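You operate a simulated robot arm through the tools that you are given. There is no shell and no other tool. Be economical: measure what you need, move in short steps, check, and stop when the job is done.

The job below is to be done with a simulated robot arm. You get a single attempt, and the scene is never put back.

## Task
Cap the latched bottle with its foil cap and stand it in the CLEAN tray.
Fine: swing the spout back over the drip tray; the foil cap lies beside the block; free the neck latch.

The check looks at the end state, three seconds after you hand in, the way a careful person would. Anything else that was tipped, shoved, dropped, spilled or broken makes it a failure. Lids that push on must go on centred and level and be pressed home; caps that screw on are set level and turned clockwise until they are tight.

## Robot
A 7-joint arm with a two-finger parallel gripper, fixed in place. Base frame: the origin is at the foot of the arm, x ahead of it, y to its left, z up; the work surface is at about z = 0. Units: mm, degrees, N and s.
With the tool pointing down near the work surface it reaches from about 240 to 620 mm from the base axis. Its first joint turns from -66.0 to 66.0 degrees. Payload 2.6 kg.
Tool frame: the origin (TCP) lies between the finger pads and is the grasp point; the fingertips stand 30 mm ahead of it; z points along the fingers, y is the line along which they close. Largest opening 94 mm; finger width 28, thickness 10; the body of the gripper, 50 by 96 mm, starts 55 mm behind the TCP.
Orientation is that of the tool frame in the base frame, as a unit quaternion [w, x, y, z]. With the fingers straight down and closing along the base's y, the tool's x points along the base's -x, its y along +y and its z along -z.

## Interface
- The arm moves only by the tool drive_tool. Its argument "moves" is a list of rows, each a list of 7 numbers: the shift along the base's x, y, z in units of 250 mm (1.0 is 250 mm), then the turn, a rotation vector about the base's x, y, z in units of 45 degrees (1.0 is 45 degrees), then the gripper command, from -1 (fully open) to 1 (shut), values between in proportion. In form: [[x, y, z, rx, ry, rz, claw], ...]. A call has 1 to 8 rows; each row is the pose to reach, as a shift and turn from the pose commanded when the call began. A call with a number of a shift or a turn outside -1 to 1 is refused whole. Each row takes 0.2 s and may step no farther than 50 mm and 8.6 degrees from the row before; otherwise, or with a gripper value out of range, the whole call is refused. A pose out of reach is approached as far as the arm can. The call stops where the force on the tool passes 50 N (or 10 N more than at its start, if that is more) or the arm is blocked; 0.2 s more then pass. Each finger travels about 72 mm/s and halts on what it meets, pressing with about 24 N; the grip force reading is that of the motor and also rises with nothing between the fingers. The clock runs only during rows and for 0.2 s after the last one: add rows that repeat a pose to give the fingers time. The reply holds the time, the measured pose of the TCP, the force on the tool along the base axes, the opening and the grip force, in the units named above and with some noise, and new pictures: "pictures" is both (left out), scene, wrist or none.
- Cameras (640 x 400 px; columns grow to the right, rows downward): "scene" is fixed at [58.4, 458, 562.5]; the picture's right is [-0.49, -0.87, 0.00], its down [-0.50, 0.28, -0.82] and it looks along [0.72, -0.40, -0.57] (base axes); focal length 291 px, centre (320, 200). "wrist" rides on the gripper at [76, 14, -102] in the tool frame; the picture's right is [-0.18, 0.98, 0.00], its down [-0.75, -0.14, -0.64] and it looks along [-0.63, -0.12, 0.77] (tool axes); focal length 243 px, centre (320, 200). There is no depth. A picture from a camera that has moved, and an enlarged one, comes with that camera's place and axes in the base frame and with its lens.
- close_up(camera, box): a new picture of the part [left, top, right, bottom] of that camera's present view, enlarged. It takes no simulated time.
- hand_in(): hands the job in; it is judged then, once.

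Go step by step. Nothing tells you positions but the pictures and the camera data: compare them with the known pose of the tool, close in by small moves and look again before you grip or let go. The budget is 120 turns and 200 pictures, counting those below and the enlarged ones. Unless the task says otherwise, let go and move clear before handing in, and close with one line.

The tools are called after ">>>" by a JSON object that holds its "fn" and its "kwargs". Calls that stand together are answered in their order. drive_tool: Moves the arm, as the interface text tells. Its arguments: {"type":"object","properties":{"moves":{"type":"array"},"pictures":{"type":"string","enum":["both","scene","wrist","none"]}},"required":["moves"]} The other tools are called the same way: close_up (camera, box) takes an enlarged picture of a part of a camera's view; hand_in () hands the job in.

At the start:

```text
time_s: 0.0
eef_pos: [357.6, 51.6, 391.5]
tcp_rot: [0.0, 0.002, 1.0, 0.0]
ft_force: [-0.4, -0.2, -0.5]
finger_gap: 94.2
finger_force: 0.1
```

scene: 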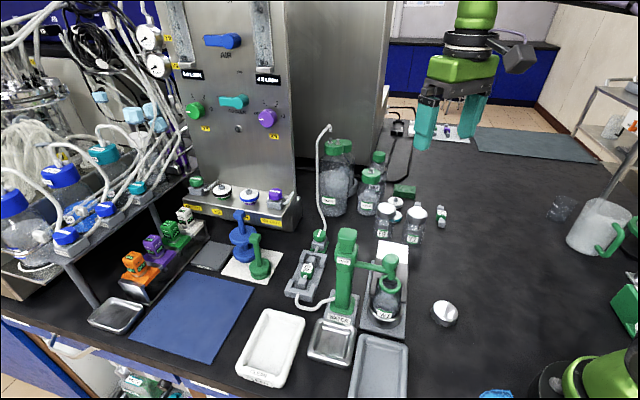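
wrist: 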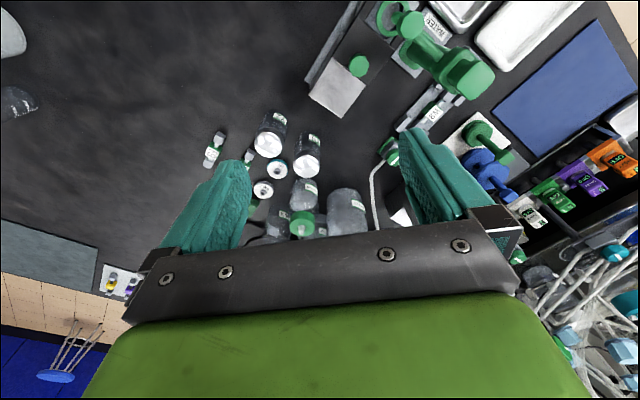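

I see a green spout stand with a bottle under it in a block, and trays in front of it. I'll enlarge that area to identify the latch, cap, and CLEAN tray.

>>> {"fn": "close_up", "kwargs": {"camera": "scene", "box": [280, 220, 480, 345]}}

>>> {"fn": "close_up", "kwargs": {"camera": "scene", "box": [220, 290, 420, 400]}}

>>> {"fn": "close_up", "kwargs": {"camera": "wrist", "box": [300, 0, 540, 150]}}

```text
3.20 times, centred on (380, 282) of scene
camera zoom: at [58.4, 458.0, 562.5], right [-0.49, -0.87, 0.0], down [-0.5, 0.28, -0.82], along [0.72, -0.4, -0.57], focal length 932 px, centre (128, -64)
```

zoom: 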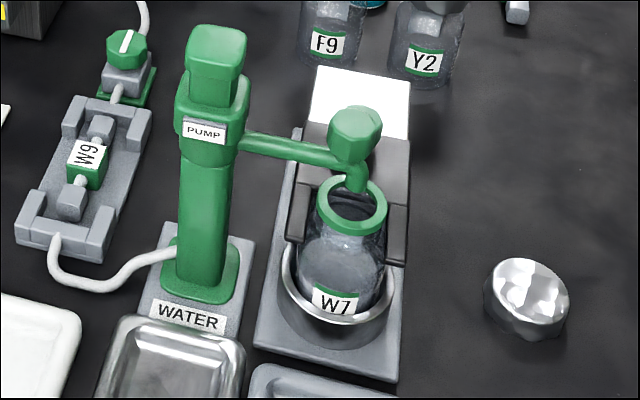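

```text
3.20 times, centred on (320, 345) of scene
camera zoom: at [58.4, 458.0, 562.5], right [-0.49, -0.87, 0.0], down [-0.5, 0.28, -0.82], along [0.72, -0.4, -0.57], focal length 932 px, centre (320, -264)
```

zoom: 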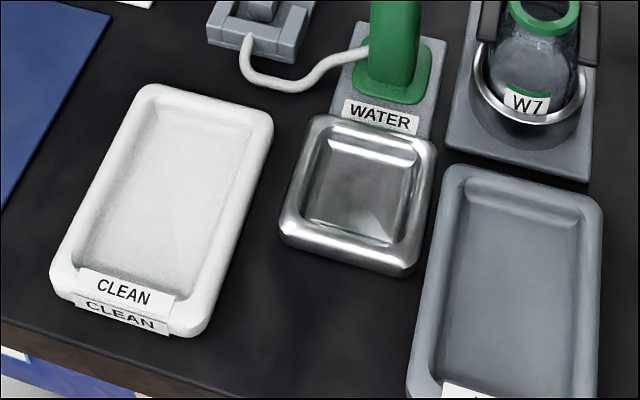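

```text
2.67 times, centred on (420, 75) of wrist
camera zoom: at [280.8, 65.6, 494.2], right [0.19, 0.98, 0.0], down [0.75, -0.14, 0.64], along [0.63, -0.12, -0.77], focal length 647 px, centre (53, 533)
```

zoom: 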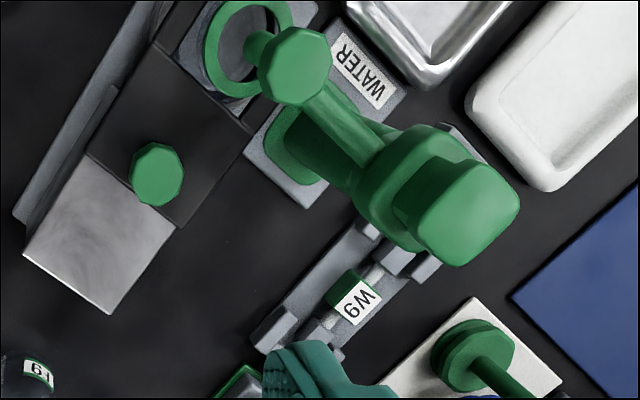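

The spout head is at about (325,162,160) above bottle W7 at about (319,153). The latch knob is near (369,107), the foil cap near (254,49) and the drip tray near (318,287). I'll yaw the gripper and lower it a little for a better look.

>>> {"fn": "drive_tool", "kwargs": {"moves": [[-0.04, 0.005, -0.04, 0, 0, 0.166, -1], [-0.08, 0.01, -0.08, 0, 0, 0.333, -1], [-0.12, 0.016, -0.12, 0, 0, 0.5, -1], [-0.16, 0.022, -0.16, 0, 0, 0.666, -1], [-0.2, 0.028, -0.2, 0, 0, 0.833, -1], [-0.23, 0.033, -0.246, 0, 0, 1.0, -1]], "pictures": "both"}}

```text
time_s: 1.4
eef_pos: [300.7, 59.5, 328.1]
tcp_rot: [0.0, -0.383, 0.924, 0.001]
ft_force: [-0.2, 0.3, 0.6]
finger_gap: 94.3
finger_force: 0.0
camera wrist: at [235.7, 15.2, 431.5], right [-0.57, 0.82, 0.0], down [0.63, 0.43, 0.64], along [0.53, 0.36, -0.77], focal length 243 px, centre (320, 200)
```

scene: 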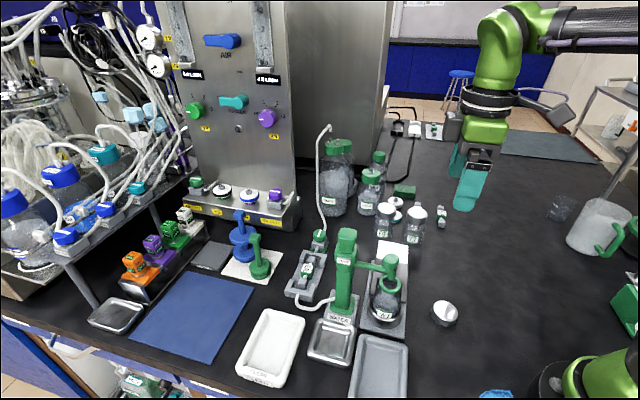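
wrist: 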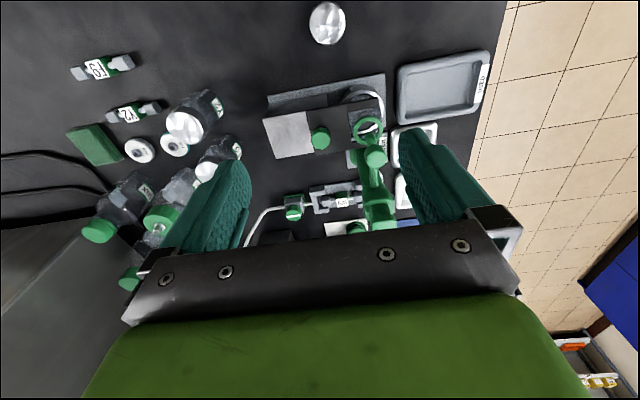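

>>> {"fn": "close_up", "kwargs": {"camera": "wrist", "box": [250, 60, 410, 160]}}

>>> {"fn": "close_up", "kwargs": {"camera": "wrist", "box": [296, 0, 360, 40]}}

>>> {"fn": "close_up", "kwargs": {"camera": "scene", "box": [350, 240, 430, 290]}}

```text
4.00 times, centred on (330, 110) of wrist
camera zoom: at [235.7, 15.2, 431.5], right [-0.57, 0.82, 0.0], down [0.63, 0.43, 0.64], along [0.53, 0.36, -0.77], focal length 970 px, centre (280, 560)
```

zoom: 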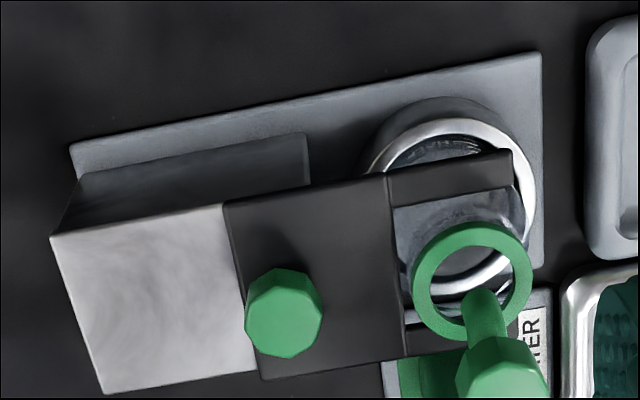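

```text
10.00 times, centred on (328, 20) of wrist
camera zoom: at [235.7, 15.2, 431.5], right [-0.57, 0.82, 0.0], down [0.63, 0.43, 0.64], along [0.53, 0.36, -0.77], focal length 2426 px, centre (240, 2000)
```

zoom: 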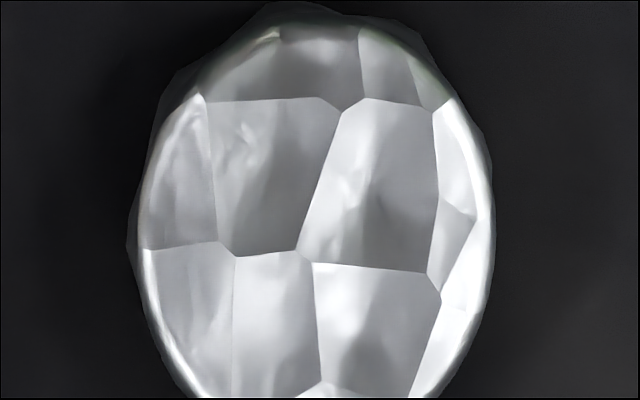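

```text
8.00 times, centred on (390, 265) of scene
camera zoom: at [58.4, 458.0, 562.5], right [-0.49, -0.87, 0.0], down [-0.5, 0.28, -0.82], along [0.72, -0.4, -0.57], focal length 2330 px, centre (-240, -320)
```

zoom: 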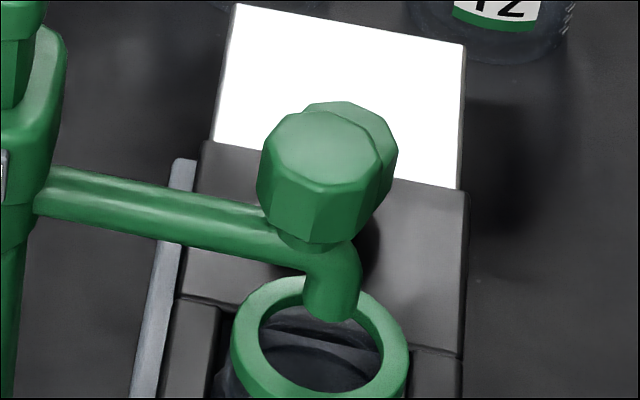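

The spout carries a round knob at about (325,162,152), with the nozzle tip clear of the neck ring. The latch is the dark forked plate with its own knob, and it slides off along the block. I'll hover over the spout knob to align.

>>> {"fn": "drive_tool", "kwargs": {"moves": [[0.025, 0.1, -0.05, 0, 0, 0.05, -0.6], [0.05, 0.2, -0.12, 0, 0, 0.1, -0.3], [0.075, 0.3, -0.22, 0, 0, 0.13, -0.1], [0.097, 0.41, -0.36, 0, 0, 0.1556, -0.1], [0.097, 0.41, -0.36, 0, 0, 0.1556, -0.1]]}}

```text
time_s: 2.6
eef_pos: [327.1, 162.5, 241.1]
tcp_rot: [0.0, -0.438, 0.899, 0.001]
ft_force: [0.3, 0.2, 1.0]
finger_gap: 51.7
finger_force: 0.0
camera wrist: at [267.8, 109.9, 342.6], right [-0.66, 0.75, 0.0], down [0.58, 0.51, 0.64], along [0.48, 0.43, -0.77], focal length 243 px, centre (320, 200)
```

scene: 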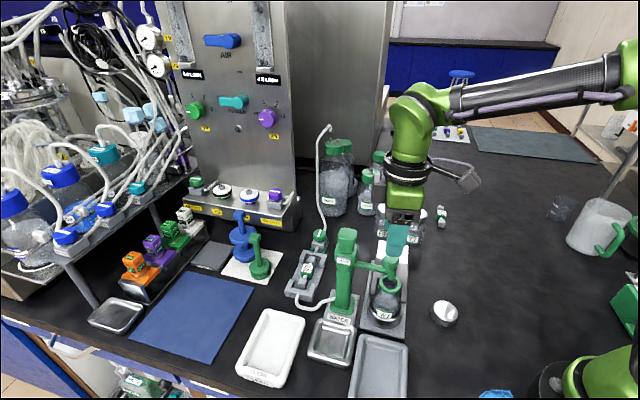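
wrist: 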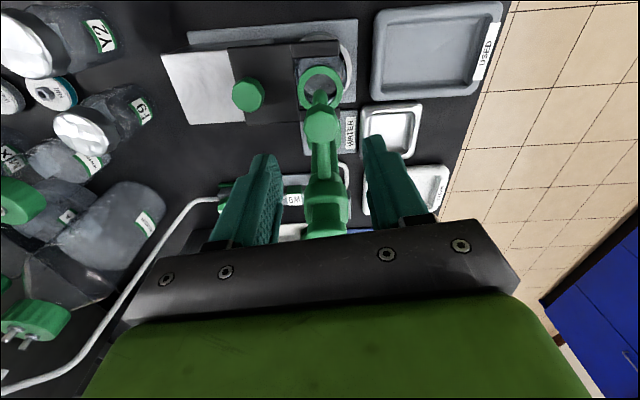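

The knob is on the tool axis and the arm lines up with my yaw. I'll descend so that the fingers straddle the knob loosely.

>>> {"fn": "drive_tool", "kwargs": {"moves": [[-0.004, 0, -0.12, 0, 0, 0, -0.1], [-0.008, 0, -0.24, 0, 0, 0, -0.1], [-0.008, 0, -0.33, 0, 0, 0, -0.1], [-0.008, 0, -0.33, 0, 0, 0, 0.23], [-0.008, 0, -0.33, 0, 0, 0, 0.23]]}}

```text
time_s: 3.8
eef_pos: [324.8, 165.1, 157.2]
tcp_rot: [0.0, -0.437, 0.899, 0.0]
ft_force: [-0.6, -0.9, -0.6]
finger_gap: 35.9
finger_force: 0.1
camera wrist: at [266.2, 111.8, 259.4], right [-0.66, 0.75, 0.0], down [0.58, 0.51, 0.64], along [0.48, 0.43, -0.77], focal length 243 px, centre (320, 200)
```

scene: 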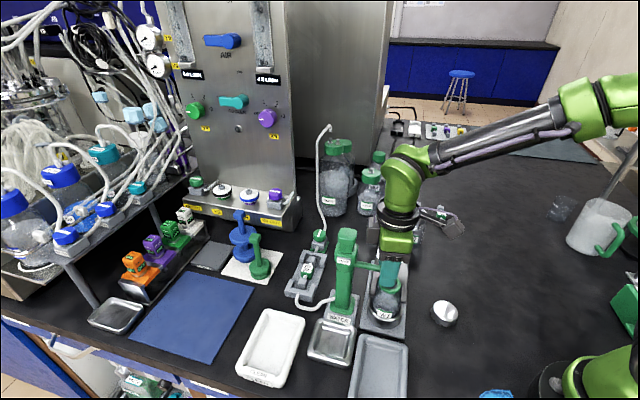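
wrist: 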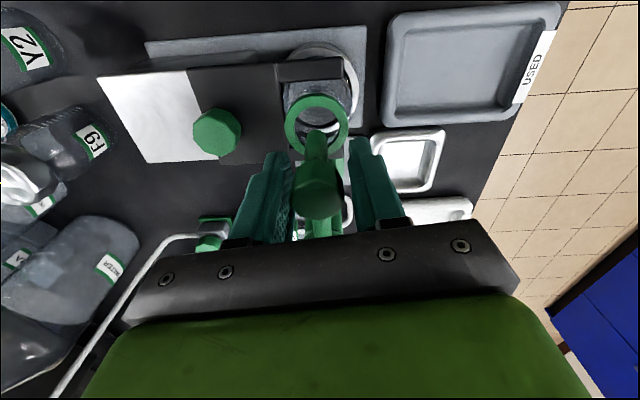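

The knob sits between the fingers. I'll swing the first 40° along the arc around the column.

>>> {"fn": "drive_tool", "kwargs": {"moves": [[-0.033, 0.031, 0, 0, 0, -0.1778, 0.23], [-0.061, 0.067, 0, 0, 0, -0.3556, 0.23], [-0.084, 0.106, 0, 0, 0, -0.5333, 0.23], [-0.101, 0.148, 0, 0, 0, -0.7111, 0.23], [-0.112, 0.192, 0, 0, 0, -0.8889, 0.23]]}}

```text
time_s: 5.0
eef_pos: [292.4, 211.9, 158.2]
tcp_rot: [0.0, -0.102, 0.995, 0.001]
ft_force: [-0.6, 0.5, -0.3]
finger_gap: 36.3
finger_force: 0.7
camera wrist: at [215.2, 209.3, 260.7], right [-0.02, 1.0, 0.0], down [0.77, 0.01, 0.64], along [0.64, 0.01, -0.77], focal length 243 px, centre (320, 200)
```

scene: 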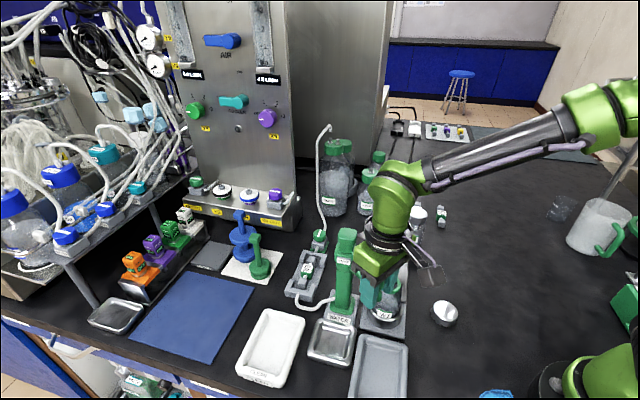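
wrist: 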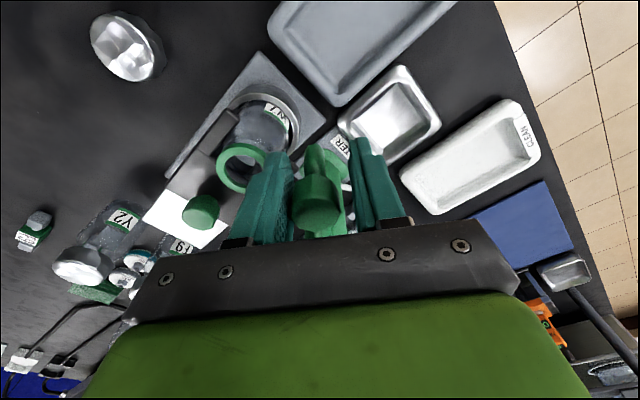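

The spout follows the fingers. I'll continue the arc.

>>> {"fn": "drive_tool", "kwargs": {"moves": [[0.0, 0.044, 0, 0, 0, -0.1778, 0.23], [0.002, 0.089, 0, 0, 0, -0.3556, 0.23], [0.01, 0.132, 0, 0, 0, -0.5333, 0.23], [0.024, 0.174, 0, 0, 0, -0.7111, 0.23], [0.043, 0.214, 0, 0, 0, -0.8889, 0.23]], "pictures": "none"}}

>>> {"fn": "drive_tool", "kwargs": {"moves": [[0.026, 0.037, 0, 0, 0, -0.1778, 0.23], [0.054, 0.07, 0, 0, 0, -0.3556, 0.23], [0.054, 0.07, 0, 0, 0, -0.3556, 0.23]]}}

```text
time_s: 6.2
eef_pos: [304.0, 265.3, 157.2]
tcp_rot: [0.001, 0.244, 0.97, 0.0]
ft_force: [0.5, 0.0, -0.2]
finger_gap: 36.3
finger_force: 0.1
```

```text
time_s: 7.0
eef_pos: [318.4, 281.7, 158.3]
tcp_rot: [0.0, 0.376, 0.927, 0.001]
ft_force: [0.1, 0.2, -0.4]
finger_gap: 36.3
finger_force: 0.0
camera wrist: at [272.6, 344.6, 260.1], right [0.82, 0.58, 0.0], down [0.44, -0.63, 0.64], along [0.37, -0.52, -0.77], focal length 243 px, centre (320, 200)
```

scene: 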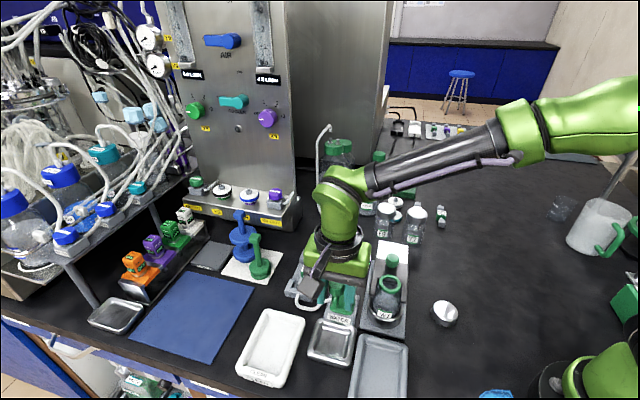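
wrist: 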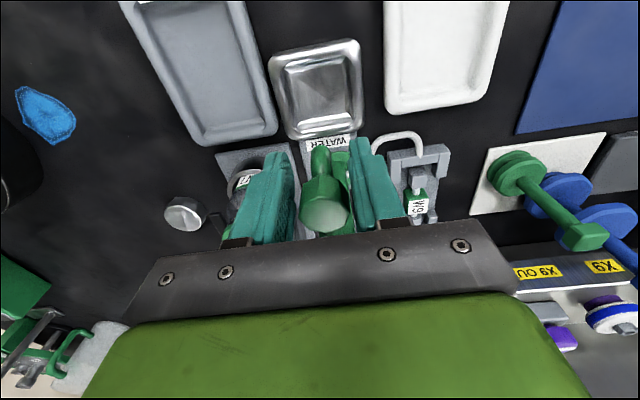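

The spout should now be near the drip tray. I'll open the fingers and rise to check it.

>>> {"fn": "drive_tool", "kwargs": {"moves": [[0, 0, 0, 0, 0, 0, -0.1], [0, 0, 0.15, 0, 0, 0, -0.1], [0, 0, 0.33, 0, 0, 0, -0.1], [-0.1, 0, 0.5, 0, 0, 0, -0.1]]}}

```text
time_s: 8.0
eef_pos: [292.6, 284.0, 279.4]
tcp_rot: [0.0, 0.375, 0.927, 0.001]
ft_force: [0.7, -0.3, 0.1]
finger_gap: 51.6
finger_force: 0.1
camera wrist: at [246.5, 346.6, 382.8], right [0.82, 0.58, 0.0], down [0.44, -0.63, 0.64], along [0.37, -0.52, -0.77], focal length 243 px, centre (320, 200)
```

scene: 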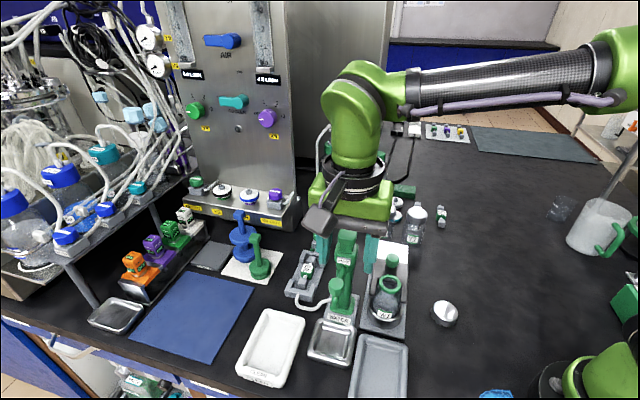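
wrist: 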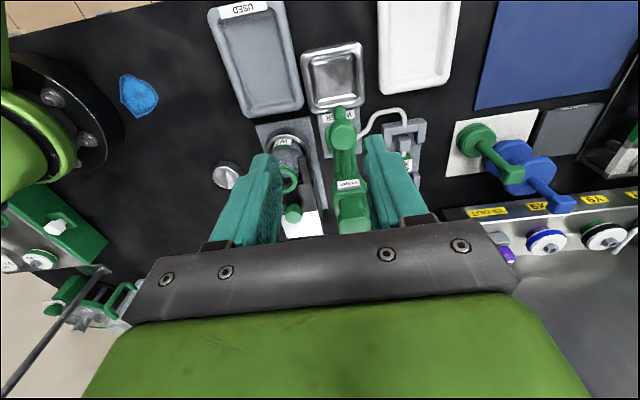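

The nozzle tip is at about (319,283), over the drip tray centred near (314,292). The CLEAN tray is near (367,397). Next I'll go and look at the foil cap near (254,49).

>>> {"fn": "drive_tool", "kwargs": {"moves": [[-0.02, -0.157, 0, 0, 0, 0.163, -0.5], [-0.04, -0.313, 0, 0, 0, 0.326, -1], [-0.06, -0.47, 0, 0, 0, 0.489, -1], [-0.08, -0.627, 0, 0, 0, 0.652, -1], [-0.1, -0.783, -0.05, 0, 0, 0.815, -1], [-0.12, -0.94, -0.1, 0, 0, 0.978, -1]], "pictures": "none"}}

>>> {"fn": "drive_tool", "kwargs": {"moves": [[0, 0, -0.05, 0, 0, 0.165, -1], [-0.01, 0, -0.1, 0, 0, 0.33, -1], [-0.02, 0, -0.15, 0, 0, 0.495, -1], [-0.03, 0, -0.2, 0, 0, 0.66, -1], [-0.03, 0, -0.25, 0, 0, 0.825, -1], [-0.03, 0, -0.3, 0, 0, 0.99, -1], [-0.03, 0, -0.3, 0, 0, 0.99, -1]]}}

```text
time_s: 9.4
eef_pos: [262.6, 46.2, 256.2]
tcp_rot: [0.0, 0.0, 1.0, 0.001]
ft_force: [0.1, -0.4, -0.6]
finger_gap: 94.1
finger_force: 0.1
```

```text
time_s: 11.0
eef_pos: [256.1, 46.4, 183.1]
tcp_rot: [-0.001, -0.38, 0.925, 0.001]
ft_force: [0.6, 0.5, 0.8]
finger_gap: 94.0
finger_force: 0.0
camera wrist: at [191.5, 2.5, 284.6], right [-0.56, 0.83, 0.0], down [0.64, 0.43, 0.64], along [0.53, 0.36, -0.77], focal length 243 px, centre (320, 200)
```

scene: 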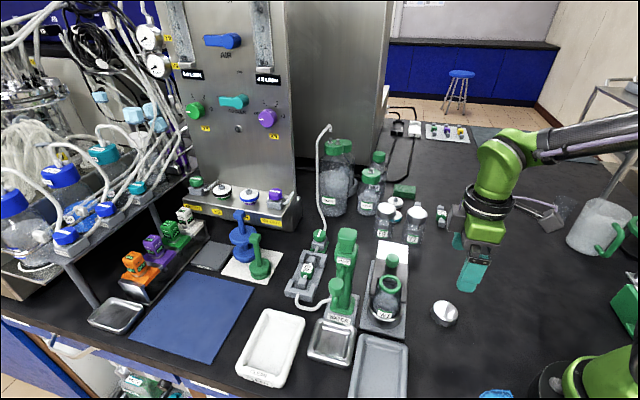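
wrist: 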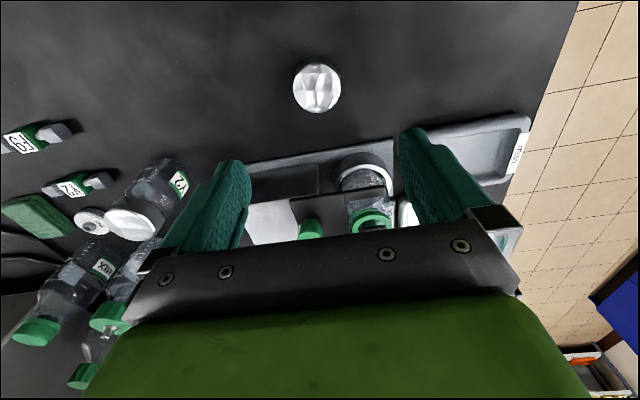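

The cap is almost on the tool axis. I'll look at it closer before going down.

>>> {"fn": "close_up", "kwargs": {"camera": "wrist", "box": [272, 55, 368, 115]}}

>>> {"fn": "close_up", "kwargs": {"camera": "scene", "box": [412, 285, 476, 325]}}

>>> {"fn": "close_up", "kwargs": {"camera": "scene", "box": [340, 235, 436, 295]}}

>>> {"fn": "close_up", "kwargs": {"camera": "scene", "box": [350, 275, 430, 325]}}

```text
6.67 times, centred on (320, 85) of wrist
camera zoom: at [191.5, 2.5, 284.6], right [-0.56, 0.83, 0.0], down [0.64, 0.43, 0.64], along [0.53, 0.36, -0.77], focal length 1618 px, centre (320, 967)
```

zoom: 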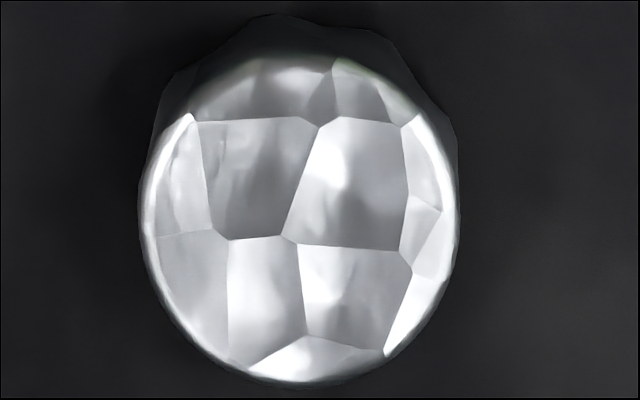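

```text
10.00 times, centred on (444, 305) of scene
camera zoom: at [58.4, 458.0, 562.5], right [-0.49, -0.87, 0.0], down [-0.5, 0.28, -0.82], along [0.72, -0.4, -0.57], focal length 2912 px, centre (-920, -850)
```

zoom: 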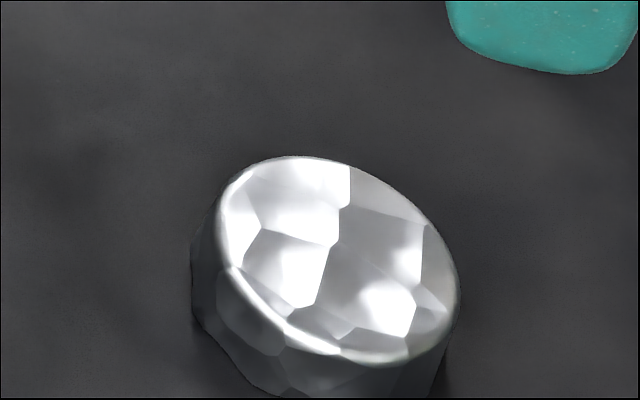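

```text
6.67 times, centred on (388, 265) of scene
camera zoom: at [58.4, 458.0, 562.5], right [-0.49, -0.87, 0.0], down [-0.5, 0.28, -0.82], along [0.72, -0.4, -0.57], focal length 1942 px, centre (-133, -233)
```

zoom: 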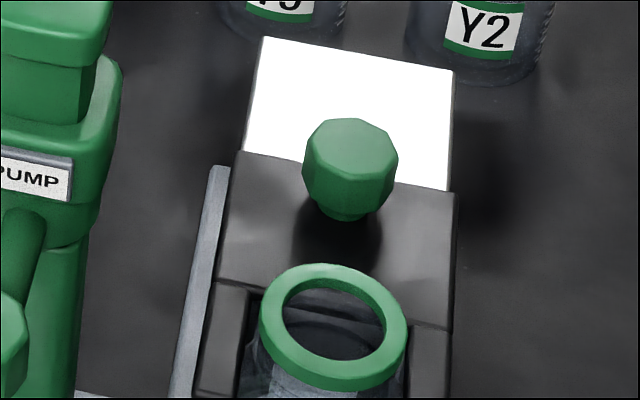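

```text
8.00 times, centred on (390, 300) of scene
camera zoom: at [58.4, 458.0, 562.5], right [-0.49, -0.87, 0.0], down [-0.5, 0.28, -0.82], along [0.72, -0.4, -0.57], focal length 2330 px, centre (-240, -600)
```

zoom: 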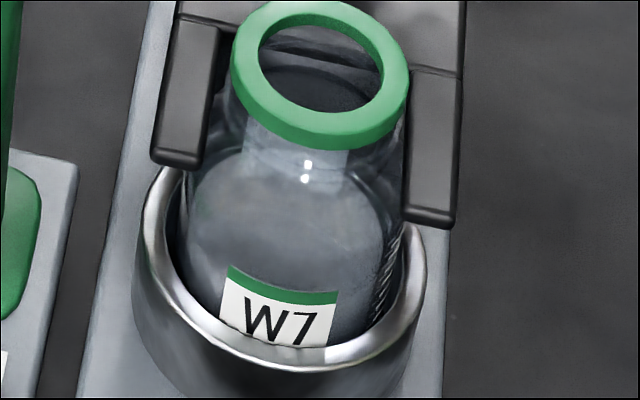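

The foil cap stands upright at about (255,44), roughly 50 mm across and 17 mm tall. I'll lower the open fingers around it, with the tips 8 mm above the surface.

>>> {"fn": "drive_tool", "kwargs": {"moves": [[-0.004, -0.008, -0.18, 0, 0, 0, -1], [-0.004, -0.008, -0.36, 0, 0, 0, -1], [-0.004, -0.008, -0.48, 0, 0, 0, -1], [-0.004, -0.008, -0.578, 0, 0, 0, -1], [-0.004, -0.008, -0.578, 0, 0, 0, -1]]}}

```text
time_s: 12.2
eef_pos: [252.3, 44.7, 38.6]
tcp_rot: [-0.001, -0.379, 0.926, 0.0]
ft_force: [-0.1, -1.1, 0.0]
finger_gap: 94.0
finger_force: 0.0
camera wrist: at [187.8, 0.2, 140.5], right [-0.56, 0.83, 0.0], down [0.64, 0.43, 0.64], along [0.53, 0.36, -0.77], focal length 243 px, centre (320, 200)
```

scene: 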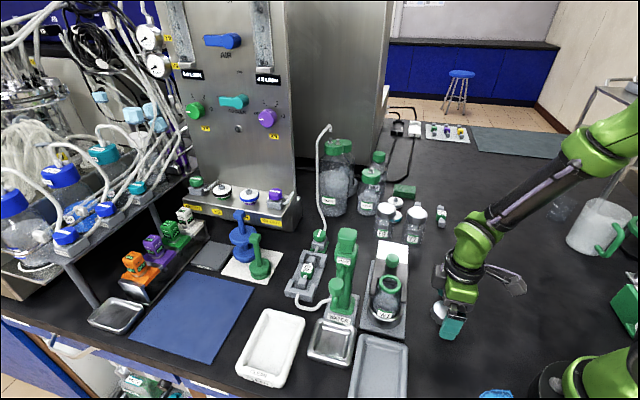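
wrist: 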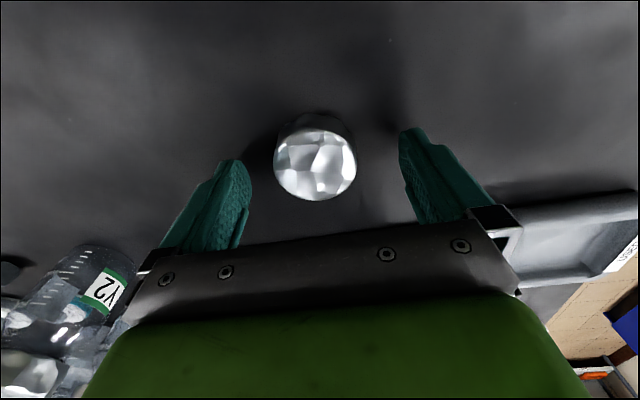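

The cap lies centred between the fingers, so I'll close on it gently.

>>> {"fn": "drive_tool", "kwargs": {"moves": [[0, 0, 0, 0, 0, 0, -0.5], [0, 0, 0, 0, 0, 0, -0.2], [0, 0, 0, 0, 0, 0, -0.1], [0, 0, 0, 0, 0, 0, 0.0], [0, 0, 0, 0, 0, 0, 0.05], [0, 0, 0, 0, 0, 0, 0.05]]}}

```text
time_s: 13.6
eef_pos: [252.3, 44.7, 38.2]
tcp_rot: [0.0, -0.378, 0.926, 0.001]
ft_force: [0.3, -0.1, 0.7]
finger_gap: 50.3
finger_force: 24.1
camera wrist: at [188.0, 0.2, 140.9], right [-0.56, 0.83, 0.0], down [0.64, 0.43, 0.64], along [0.53, 0.36, -0.77], focal length 243 px, centre (320, 200)
```

scene: 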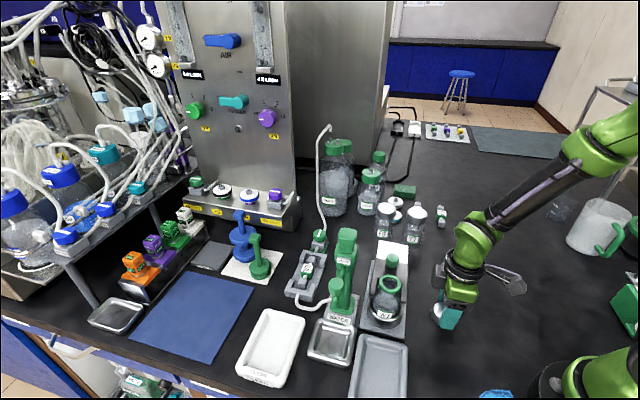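
wrist: 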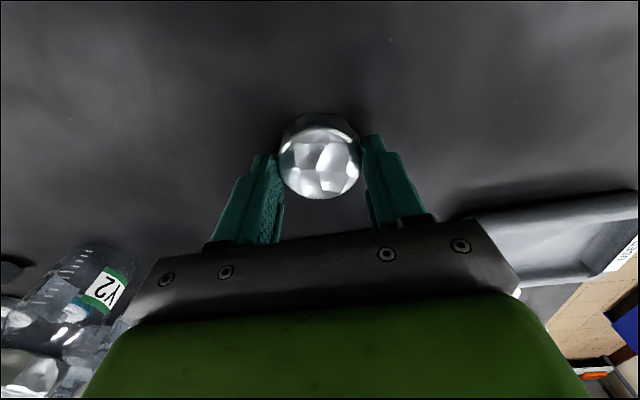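

The cap is gripped at 50.3 mm. I'll lift it straight up and carry it to hover above the bottle neck.

>>> {"fn": "drive_tool", "kwargs": {"moves": [[0, 0, 0.18, 0, 0, 0, 0.1], [0, 0, 0.37, 0, 0, 0.03, 0.1], [0.03, 0.06, 0.54, 0, 0, 0.06, 0.1], [0.1, 0.18, 0.66, 0, 0, 0.1, 0.1], [0.18, 0.31, 0.7, 0, 0, 0.13, 0.1], [0.264, 0.44, 0.7, 0, 0, 0.155, 0.1], [0.264, 0.44, 0.7, 0, 0, 0.155, 0.1]]}}

```text
time_s: 15.2
eef_pos: [318.4, 158.3, 210.9]
tcp_rot: [-0.001, -0.434, 0.901, 0.001]
ft_force: [-0.6, 0.5, -0.6]
finger_gap: 50.7
finger_force: 23.7
camera wrist: at [259.9, 106.1, 313.9], right [-0.65, 0.76, 0.0], down [0.58, 0.5, 0.64], along [0.48, 0.42, -0.77], focal length 243 px, centre (320, 200)
```

scene: 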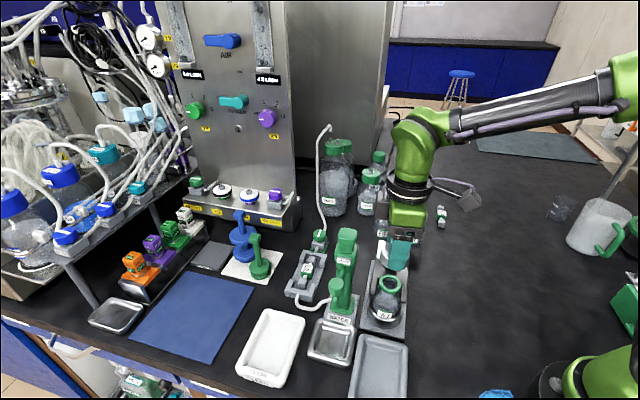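
wrist: 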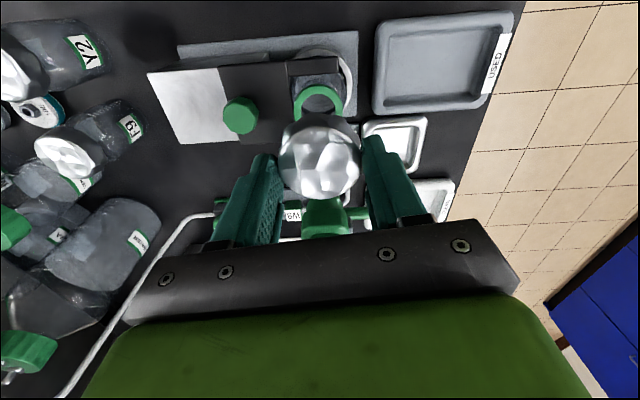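

>>> {"fn": "close_up", "kwargs": {"camera": "wrist", "box": [256, 60, 384, 140]}}

>>> {"fn": "close_up", "kwargs": {"camera": "scene", "box": [350, 230, 430, 280]}}

>>> {"fn": "close_up", "kwargs": {"camera": "wrist", "box": [256, 120, 384, 200]}}

```text
5.00 times, centred on (320, 100) of wrist
camera zoom: at [259.9, 106.1, 313.9], right [-0.65, 0.76, 0.0], down [0.58, 0.5, 0.64], along [0.48, 0.42, -0.77], focal length 1213 px, centre (320, 700)
```

zoom: 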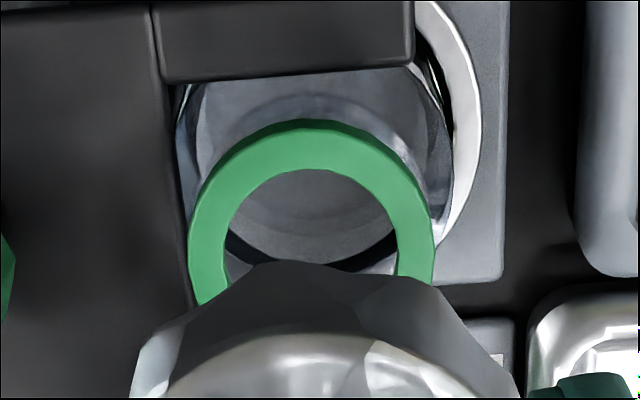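

```text
8.00 times, centred on (390, 255) of scene
camera zoom: at [58.4, 458.0, 562.5], right [-0.49, -0.87, 0.0], down [-0.5, 0.28, -0.82], along [0.72, -0.4, -0.57], focal length 2330 px, centre (-240, -240)
```

zoom: 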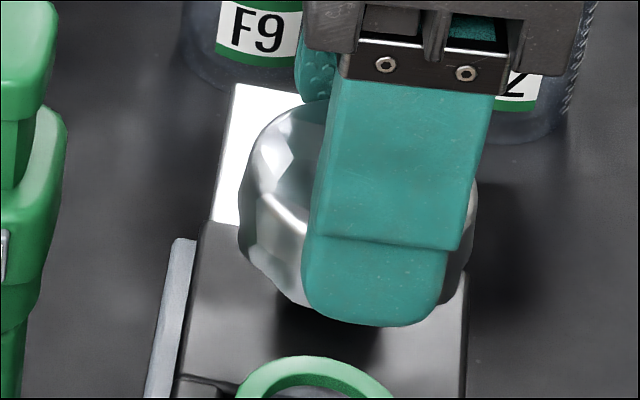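

```text
5.00 times, centred on (320, 160) of wrist
camera zoom: at [259.9, 106.1, 313.9], right [-0.65, 0.76, 0.0], down [0.58, 0.5, 0.64], along [0.48, 0.42, -0.77], focal length 1213 px, centre (320, 400)
```

zoom: 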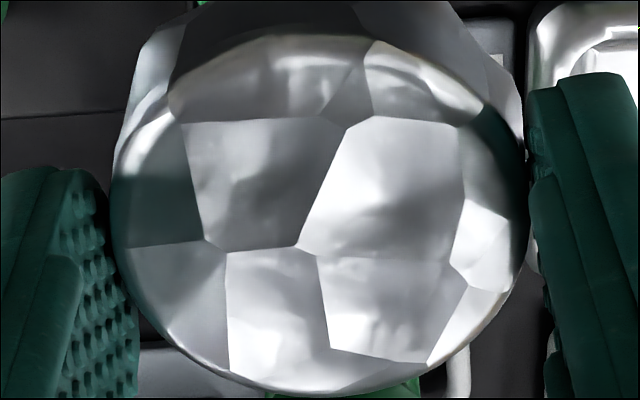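

The cap is nearly concentric with the neck ring, about 1.5 mm off in y. I'll correct that and lower it to just above the ring.

>>> {"fn": "drive_tool", "kwargs": {"moves": [[0.001, -0.006, -0.13, 0, 0, 0, 0.1], [0.001, -0.006, -0.22, 0, 0, 0, 0.1], [0.001, -0.006, -0.26, 0, 0, 0, 0.1], [0.001, -0.006, -0.26, 0, 0, 0, 0.1]]}}

>>> {"fn": "close_up", "kwargs": {"camera": "scene", "box": [350, 250, 430, 300]}}

>>> {"fn": "close_up", "kwargs": {"camera": "wrist", "box": [240, 90, 400, 190]}}

```text
time_s: 16.2
eef_pos: [321.5, 155.2, 147.6]
tcp_rot: [-0.001, -0.434, 0.901, 0.0]
ft_force: [0.5, -0.5, -0.5]
finger_gap: 50.6
finger_force: 23.8
camera wrist: at [262.1, 102.9, 250.5], right [-0.65, 0.76, 0.0], down [0.58, 0.5, 0.64], along [0.48, 0.42, -0.77], focal length 243 px, centre (320, 200)
```

scene: 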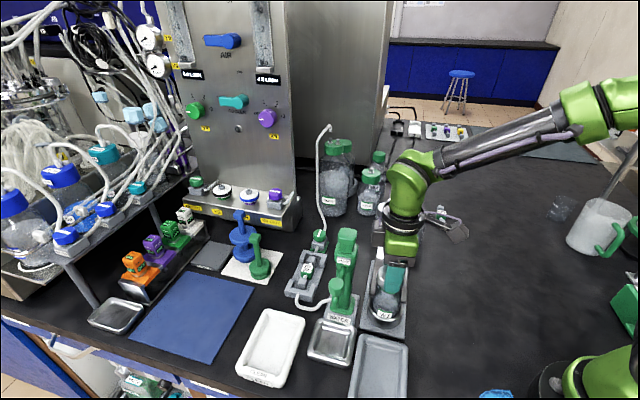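
wrist: 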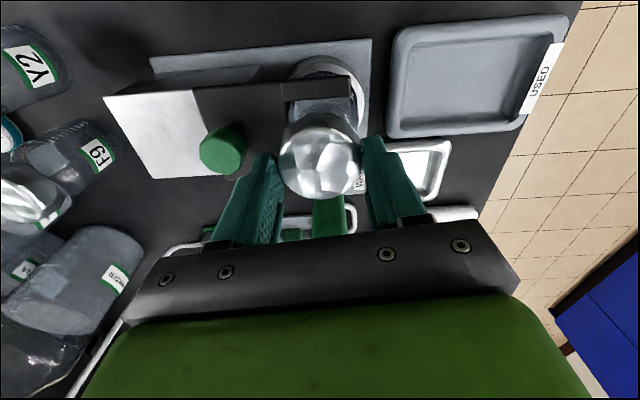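

```text
8.00 times, centred on (390, 275) of scene
camera zoom: at [58.4, 458.0, 562.5], right [-0.49, -0.87, 0.0], down [-0.5, 0.28, -0.82], along [0.72, -0.4, -0.57], focal length 2330 px, centre (-240, -400)
```

zoom: 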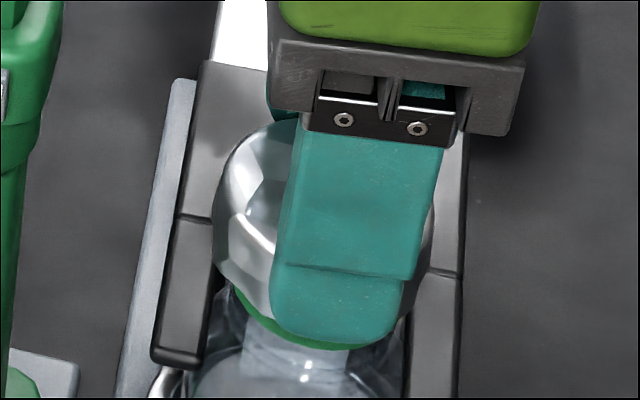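

```text
4.00 times, centred on (320, 140) of wrist
camera zoom: at [262.1, 102.9, 250.5], right [-0.65, 0.76, 0.0], down [0.58, 0.5, 0.64], along [0.48, 0.42, -0.77], focal length 970 px, centre (320, 440)
```

zoom: 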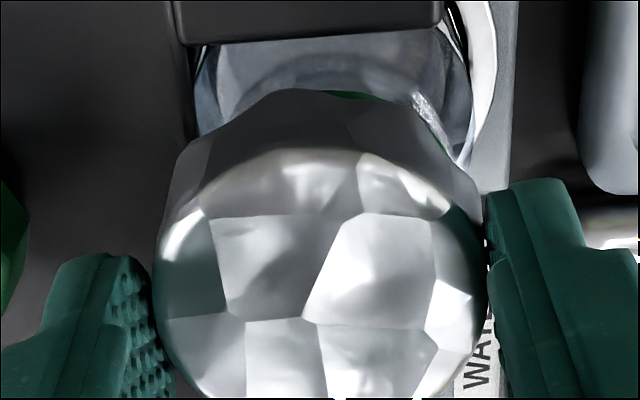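

The cap is about 10 mm above the ring. I'll zoom in to check the centring before pressing.

>>> {"fn": "close_up", "kwargs": {"camera": "scene", "box": [368, 260, 416, 290]}}

>>> {"fn": "close_up", "kwargs": {"camera": "wrist", "box": [280, 95, 360, 145]}}

```text
13.33 times, centred on (392, 275) of scene
camera zoom: at [58.4, 458.0, 562.5], right [-0.49, -0.87, 0.0], down [-0.5, 0.28, -0.82], along [0.72, -0.4, -0.57], focal length 3883 px, centre (-640, -800)
```

zoom: 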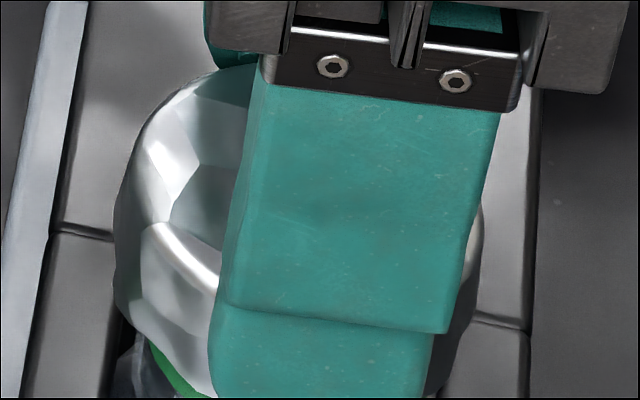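

```text
8.00 times, centred on (320, 120) of wrist
camera zoom: at [262.1, 102.9, 250.5], right [-0.65, 0.76, 0.0], down [0.58, 0.5, 0.64], along [0.48, 0.42, -0.77], focal length 1941 px, centre (320, 840)
```

zoom: 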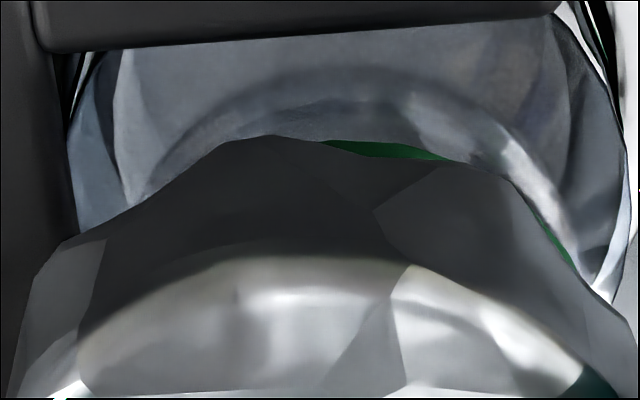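

My estimates put the ring about 0.8 mm off towards the camera side. I'll apply that and start pressing down in small steps while watching the force.

>>> {"fn": "drive_tool", "kwargs": {"moves": [[-0.002, -0.003, -0.012, 0, 0, 0, 0.1], [-0.002, -0.003, -0.024, 0, 0, 0, 0.1], [-0.002, -0.003, -0.036, 0, 0, 0, 0.1], [-0.002, -0.003, -0.048, 0, 0, 0, 0.1]], "pictures": "wrist"}}

>>> {"fn": "close_up", "kwargs": {"camera": "scene", "box": [350, 250, 430, 300]}}

```text
time_s: 17.2
eef_pos: [322.7, 153.7, 135.2]
tcp_rot: [0.002, -0.435, 0.9, 0.001]
ft_force: [1.2, 2.0, 18.5]
finger_gap: 52.3
finger_force: 24.0
camera wrist: at [262.6, 101.8, 238.4], right [-0.65, 0.76, 0.0], down [0.58, 0.5, 0.65], along [0.49, 0.42, -0.76], focal length 243 px, centre (320, 200)
```

wrist: 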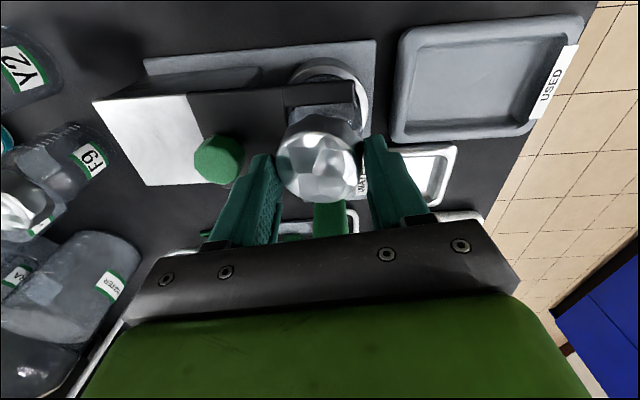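

```text
8.00 times, centred on (390, 275) of scene
camera zoom: at [58.3, 457.9, 562.5], right [-0.49, -0.87, 0.0], down [-0.5, 0.28, -0.82], along [0.72, -0.4, -0.57], focal length 2330 px, centre (-240, -400)
```

zoom: 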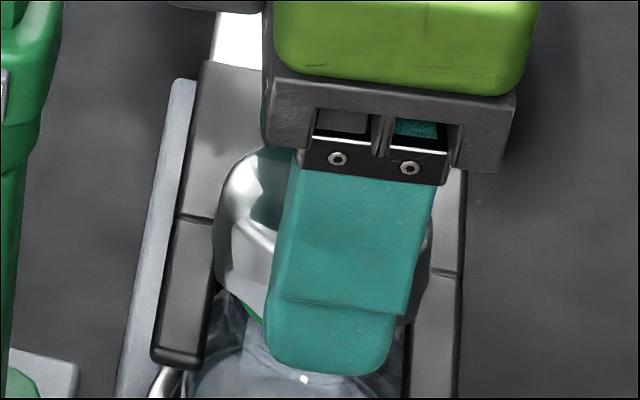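

There is contact at 18 N. I'll look closely to see whether the cap is still level.

>>> {"fn": "close_up", "kwargs": {"camera": "wrist", "box": [256, 90, 384, 210]}}

>>> {"fn": "close_up", "kwargs": {"camera": "scene", "box": [368, 262, 416, 292]}}

```text
3.33 times, centred on (320, 150) of wrist
camera zoom: at [262.6, 101.8, 238.4], right [-0.65, 0.76, 0.0], down [0.58, 0.5, 0.65], along [0.49, 0.42, -0.76], focal length 809 px, centre (320, 367)
```

zoom: 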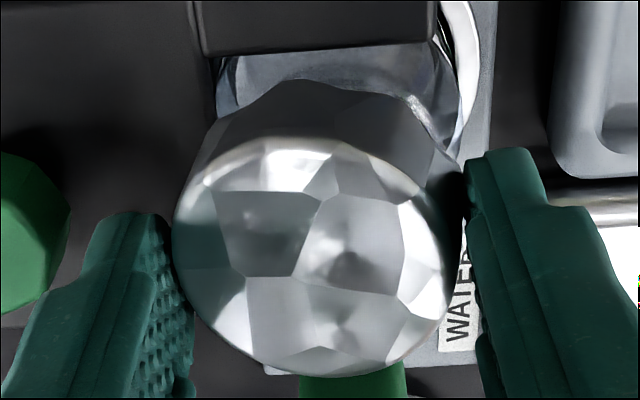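

```text
13.33 times, centred on (392, 277) of scene
camera zoom: at [58.3, 457.9, 562.5], right [-0.49, -0.87, 0.0], down [-0.5, 0.28, -0.82], along [0.72, -0.4, -0.57], focal length 3883 px, centre (-640, -827)
```

zoom: 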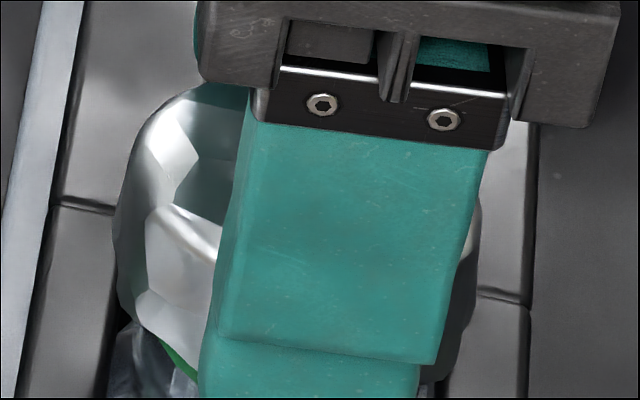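

The cap caught on one side: its right side is high, because the cap is about 2.5 mm too far left of the ring. I'll lift off and look again.

>>> {"fn": "drive_tool", "kwargs": {"moves": [[0, 0, 0.03, 0, 0, 0, 0.1], [0, 0, 0.08, 0, 0, 0, 0.1], [0, 0, 0.14, 0, 0, 0, 0.1], [0, 0, 0.14, 0, 0, 0, 0.1], [0, 0, 0.14, 0, 0, 0, 0.1]]}}

>>> {"fn": "close_up", "kwargs": {"camera": "wrist", "box": [256, 70, 384, 150]}}

>>> {"fn": "close_up", "kwargs": {"camera": "wrist", "box": [256, 120, 384, 200]}}

>>> {"fn": "close_up", "kwargs": {"camera": "scene", "box": [350, 245, 430, 295]}}

```text
time_s: 18.4
eef_pos: [320.3, 152.2, 169.4]
tcp_rot: [0.0, -0.433, 0.901, 0.001]
ft_force: [0.9, -0.4, -0.8]
finger_gap: 52.3
finger_force: 24.0
camera wrist: at [262.0, 99.9, 271.9], right [-0.65, 0.76, 0.0], down [0.58, 0.5, 0.64], along [0.49, 0.42, -0.77], focal length 243 px, centre (320, 200)
```

scene: 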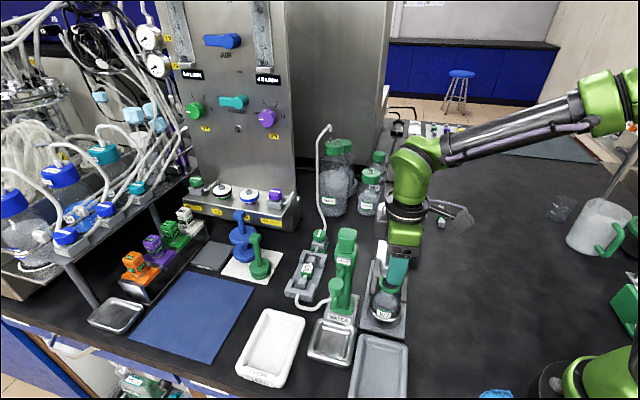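
wrist: 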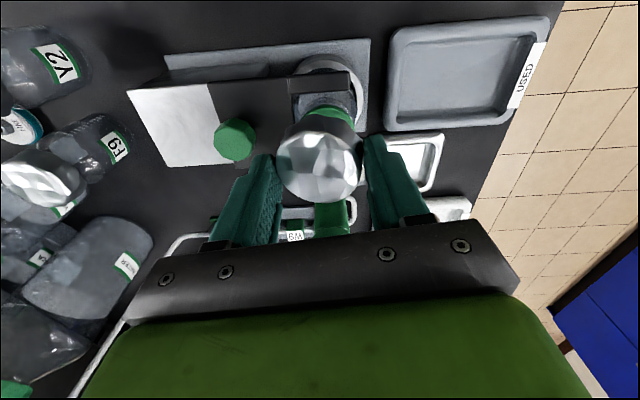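

```text
5.00 times, centred on (320, 110) of wrist
camera zoom: at [262.0, 99.9, 271.9], right [-0.65, 0.76, 0.0], down [0.58, 0.5, 0.64], along [0.49, 0.42, -0.77], focal length 1213 px, centre (320, 650)
```

zoom: 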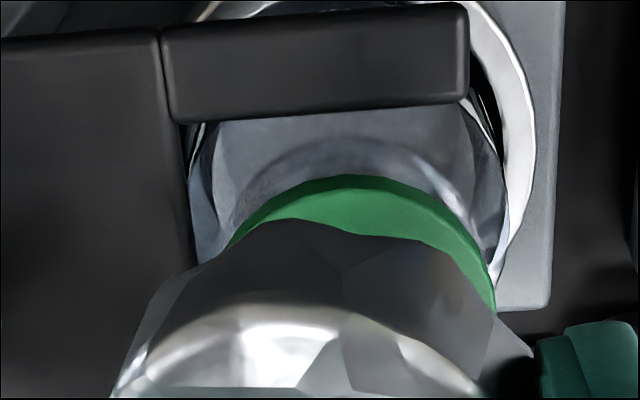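

```text
5.00 times, centred on (320, 160) of wrist
camera zoom: at [262.0, 99.9, 271.9], right [-0.65, 0.76, 0.0], down [0.58, 0.5, 0.64], along [0.49, 0.42, -0.77], focal length 1213 px, centre (320, 400)
```

zoom: 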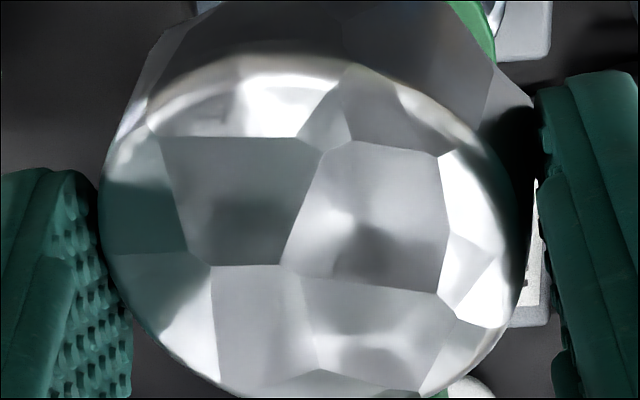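

```text
8.00 times, centred on (390, 270) of scene
camera zoom: at [58.4, 458.0, 562.5], right [-0.49, -0.87, 0.0], down [-0.5, 0.28, -0.82], along [0.72, -0.4, -0.57], focal length 2330 px, centre (-240, -360)
```

zoom: 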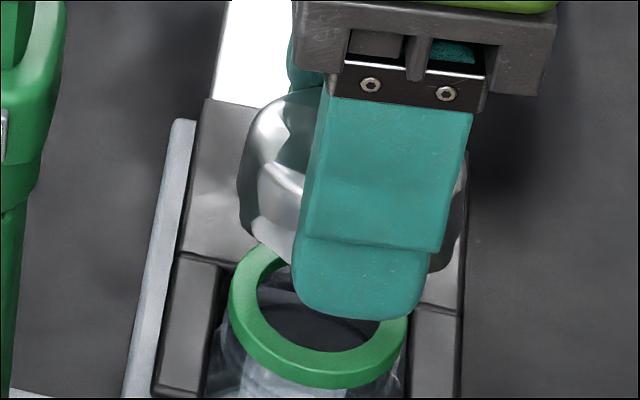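

The cap is tilted about 7° in the grip, and the readings show the ring at about (318,157). I'll set the cap back on its open spot on the table to re-level it, then grip it again.

>>> {"fn": "drive_tool", "kwargs": {"moves": [[0, 0, 0.15, 0, 0, 0, 0.1], [-0.09, -0.14, 0.15, 0, 0, 0, 0.1], [-0.18, -0.29, 0.1, 0, 0, 0, 0.1], [-0.268, -0.43, 0.0, 0, 0, 0, 0.1], [-0.268, -0.43, -0.19, 0, 0, 0, 0.1], [-0.268, -0.43, -0.36, 0, 0, 0, 0.1], [-0.268, -0.43, -0.46, 0, 0, 0, 0.1], [-0.268, -0.43, -0.46, 0, 0, 0, 0.1]]}}

```text
time_s: 20.2
eef_pos: [253.6, 43.7, 57.7]
tcp_rot: [0.001, -0.434, 0.901, 0.001]
ft_force: [-0.9, 0.2, -0.1]
finger_gap: 51.9
finger_force: 24.5
camera wrist: at [194.8, -8.6, 160.5], right [-0.65, 0.76, 0.0], down [0.58, 0.5, 0.64], along [0.49, 0.42, -0.77], focal length 243 px, centre (320, 200)
```

scene: 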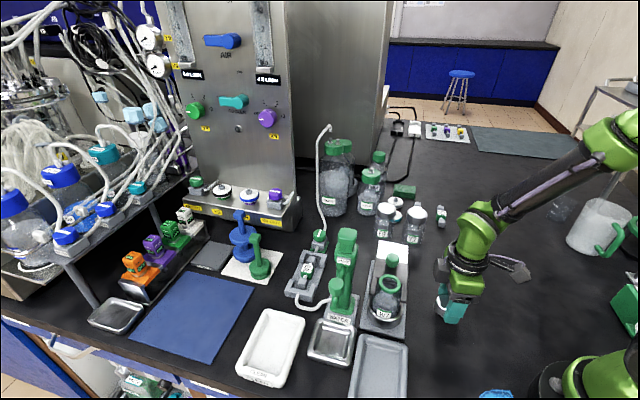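
wrist: 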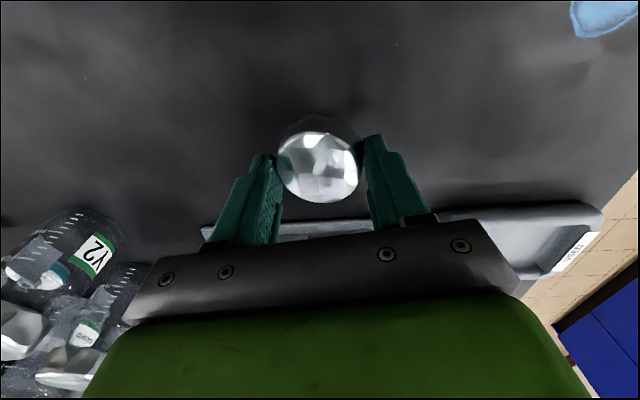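

Now I'll lower to light contact with the table.

>>> {"fn": "drive_tool", "kwargs": {"moves": [[0, 0, -0.03, 0, 0, 0, 0.1], [0, 0, -0.055, 0, 0, 0, 0.1], [0, 0, -0.07, 0, 0, 0, 0.1], [0, 0, -0.08, 0, 0, 0, 0.1], [0, 0, -0.088, 0, 0, 0, 0.1]], "pictures": "wrist"}}

```text
time_s: 21.4
eef_pos: [253.9, 46.0, 35.2]
tcp_rot: [0.0, -0.434, 0.901, 0.0]
ft_force: [-0.7, -0.7, 7.4]
finger_gap: 51.6
finger_force: 23.7
camera wrist: at [194.8, -6.3, 137.6], right [-0.65, 0.76, 0.0], down [0.58, 0.5, 0.64], along [0.49, 0.42, -0.77], focal length 243 px, centre (320, 200)
```

wrist: 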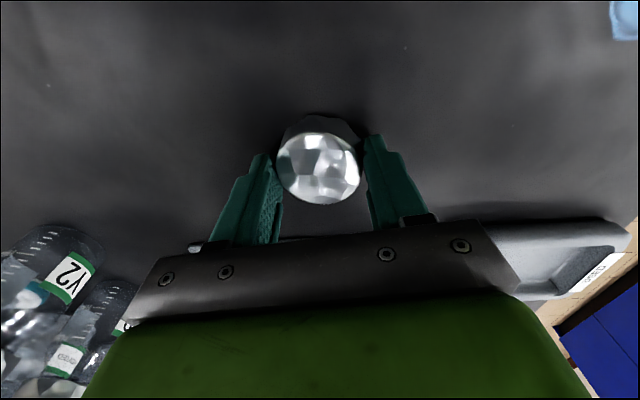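

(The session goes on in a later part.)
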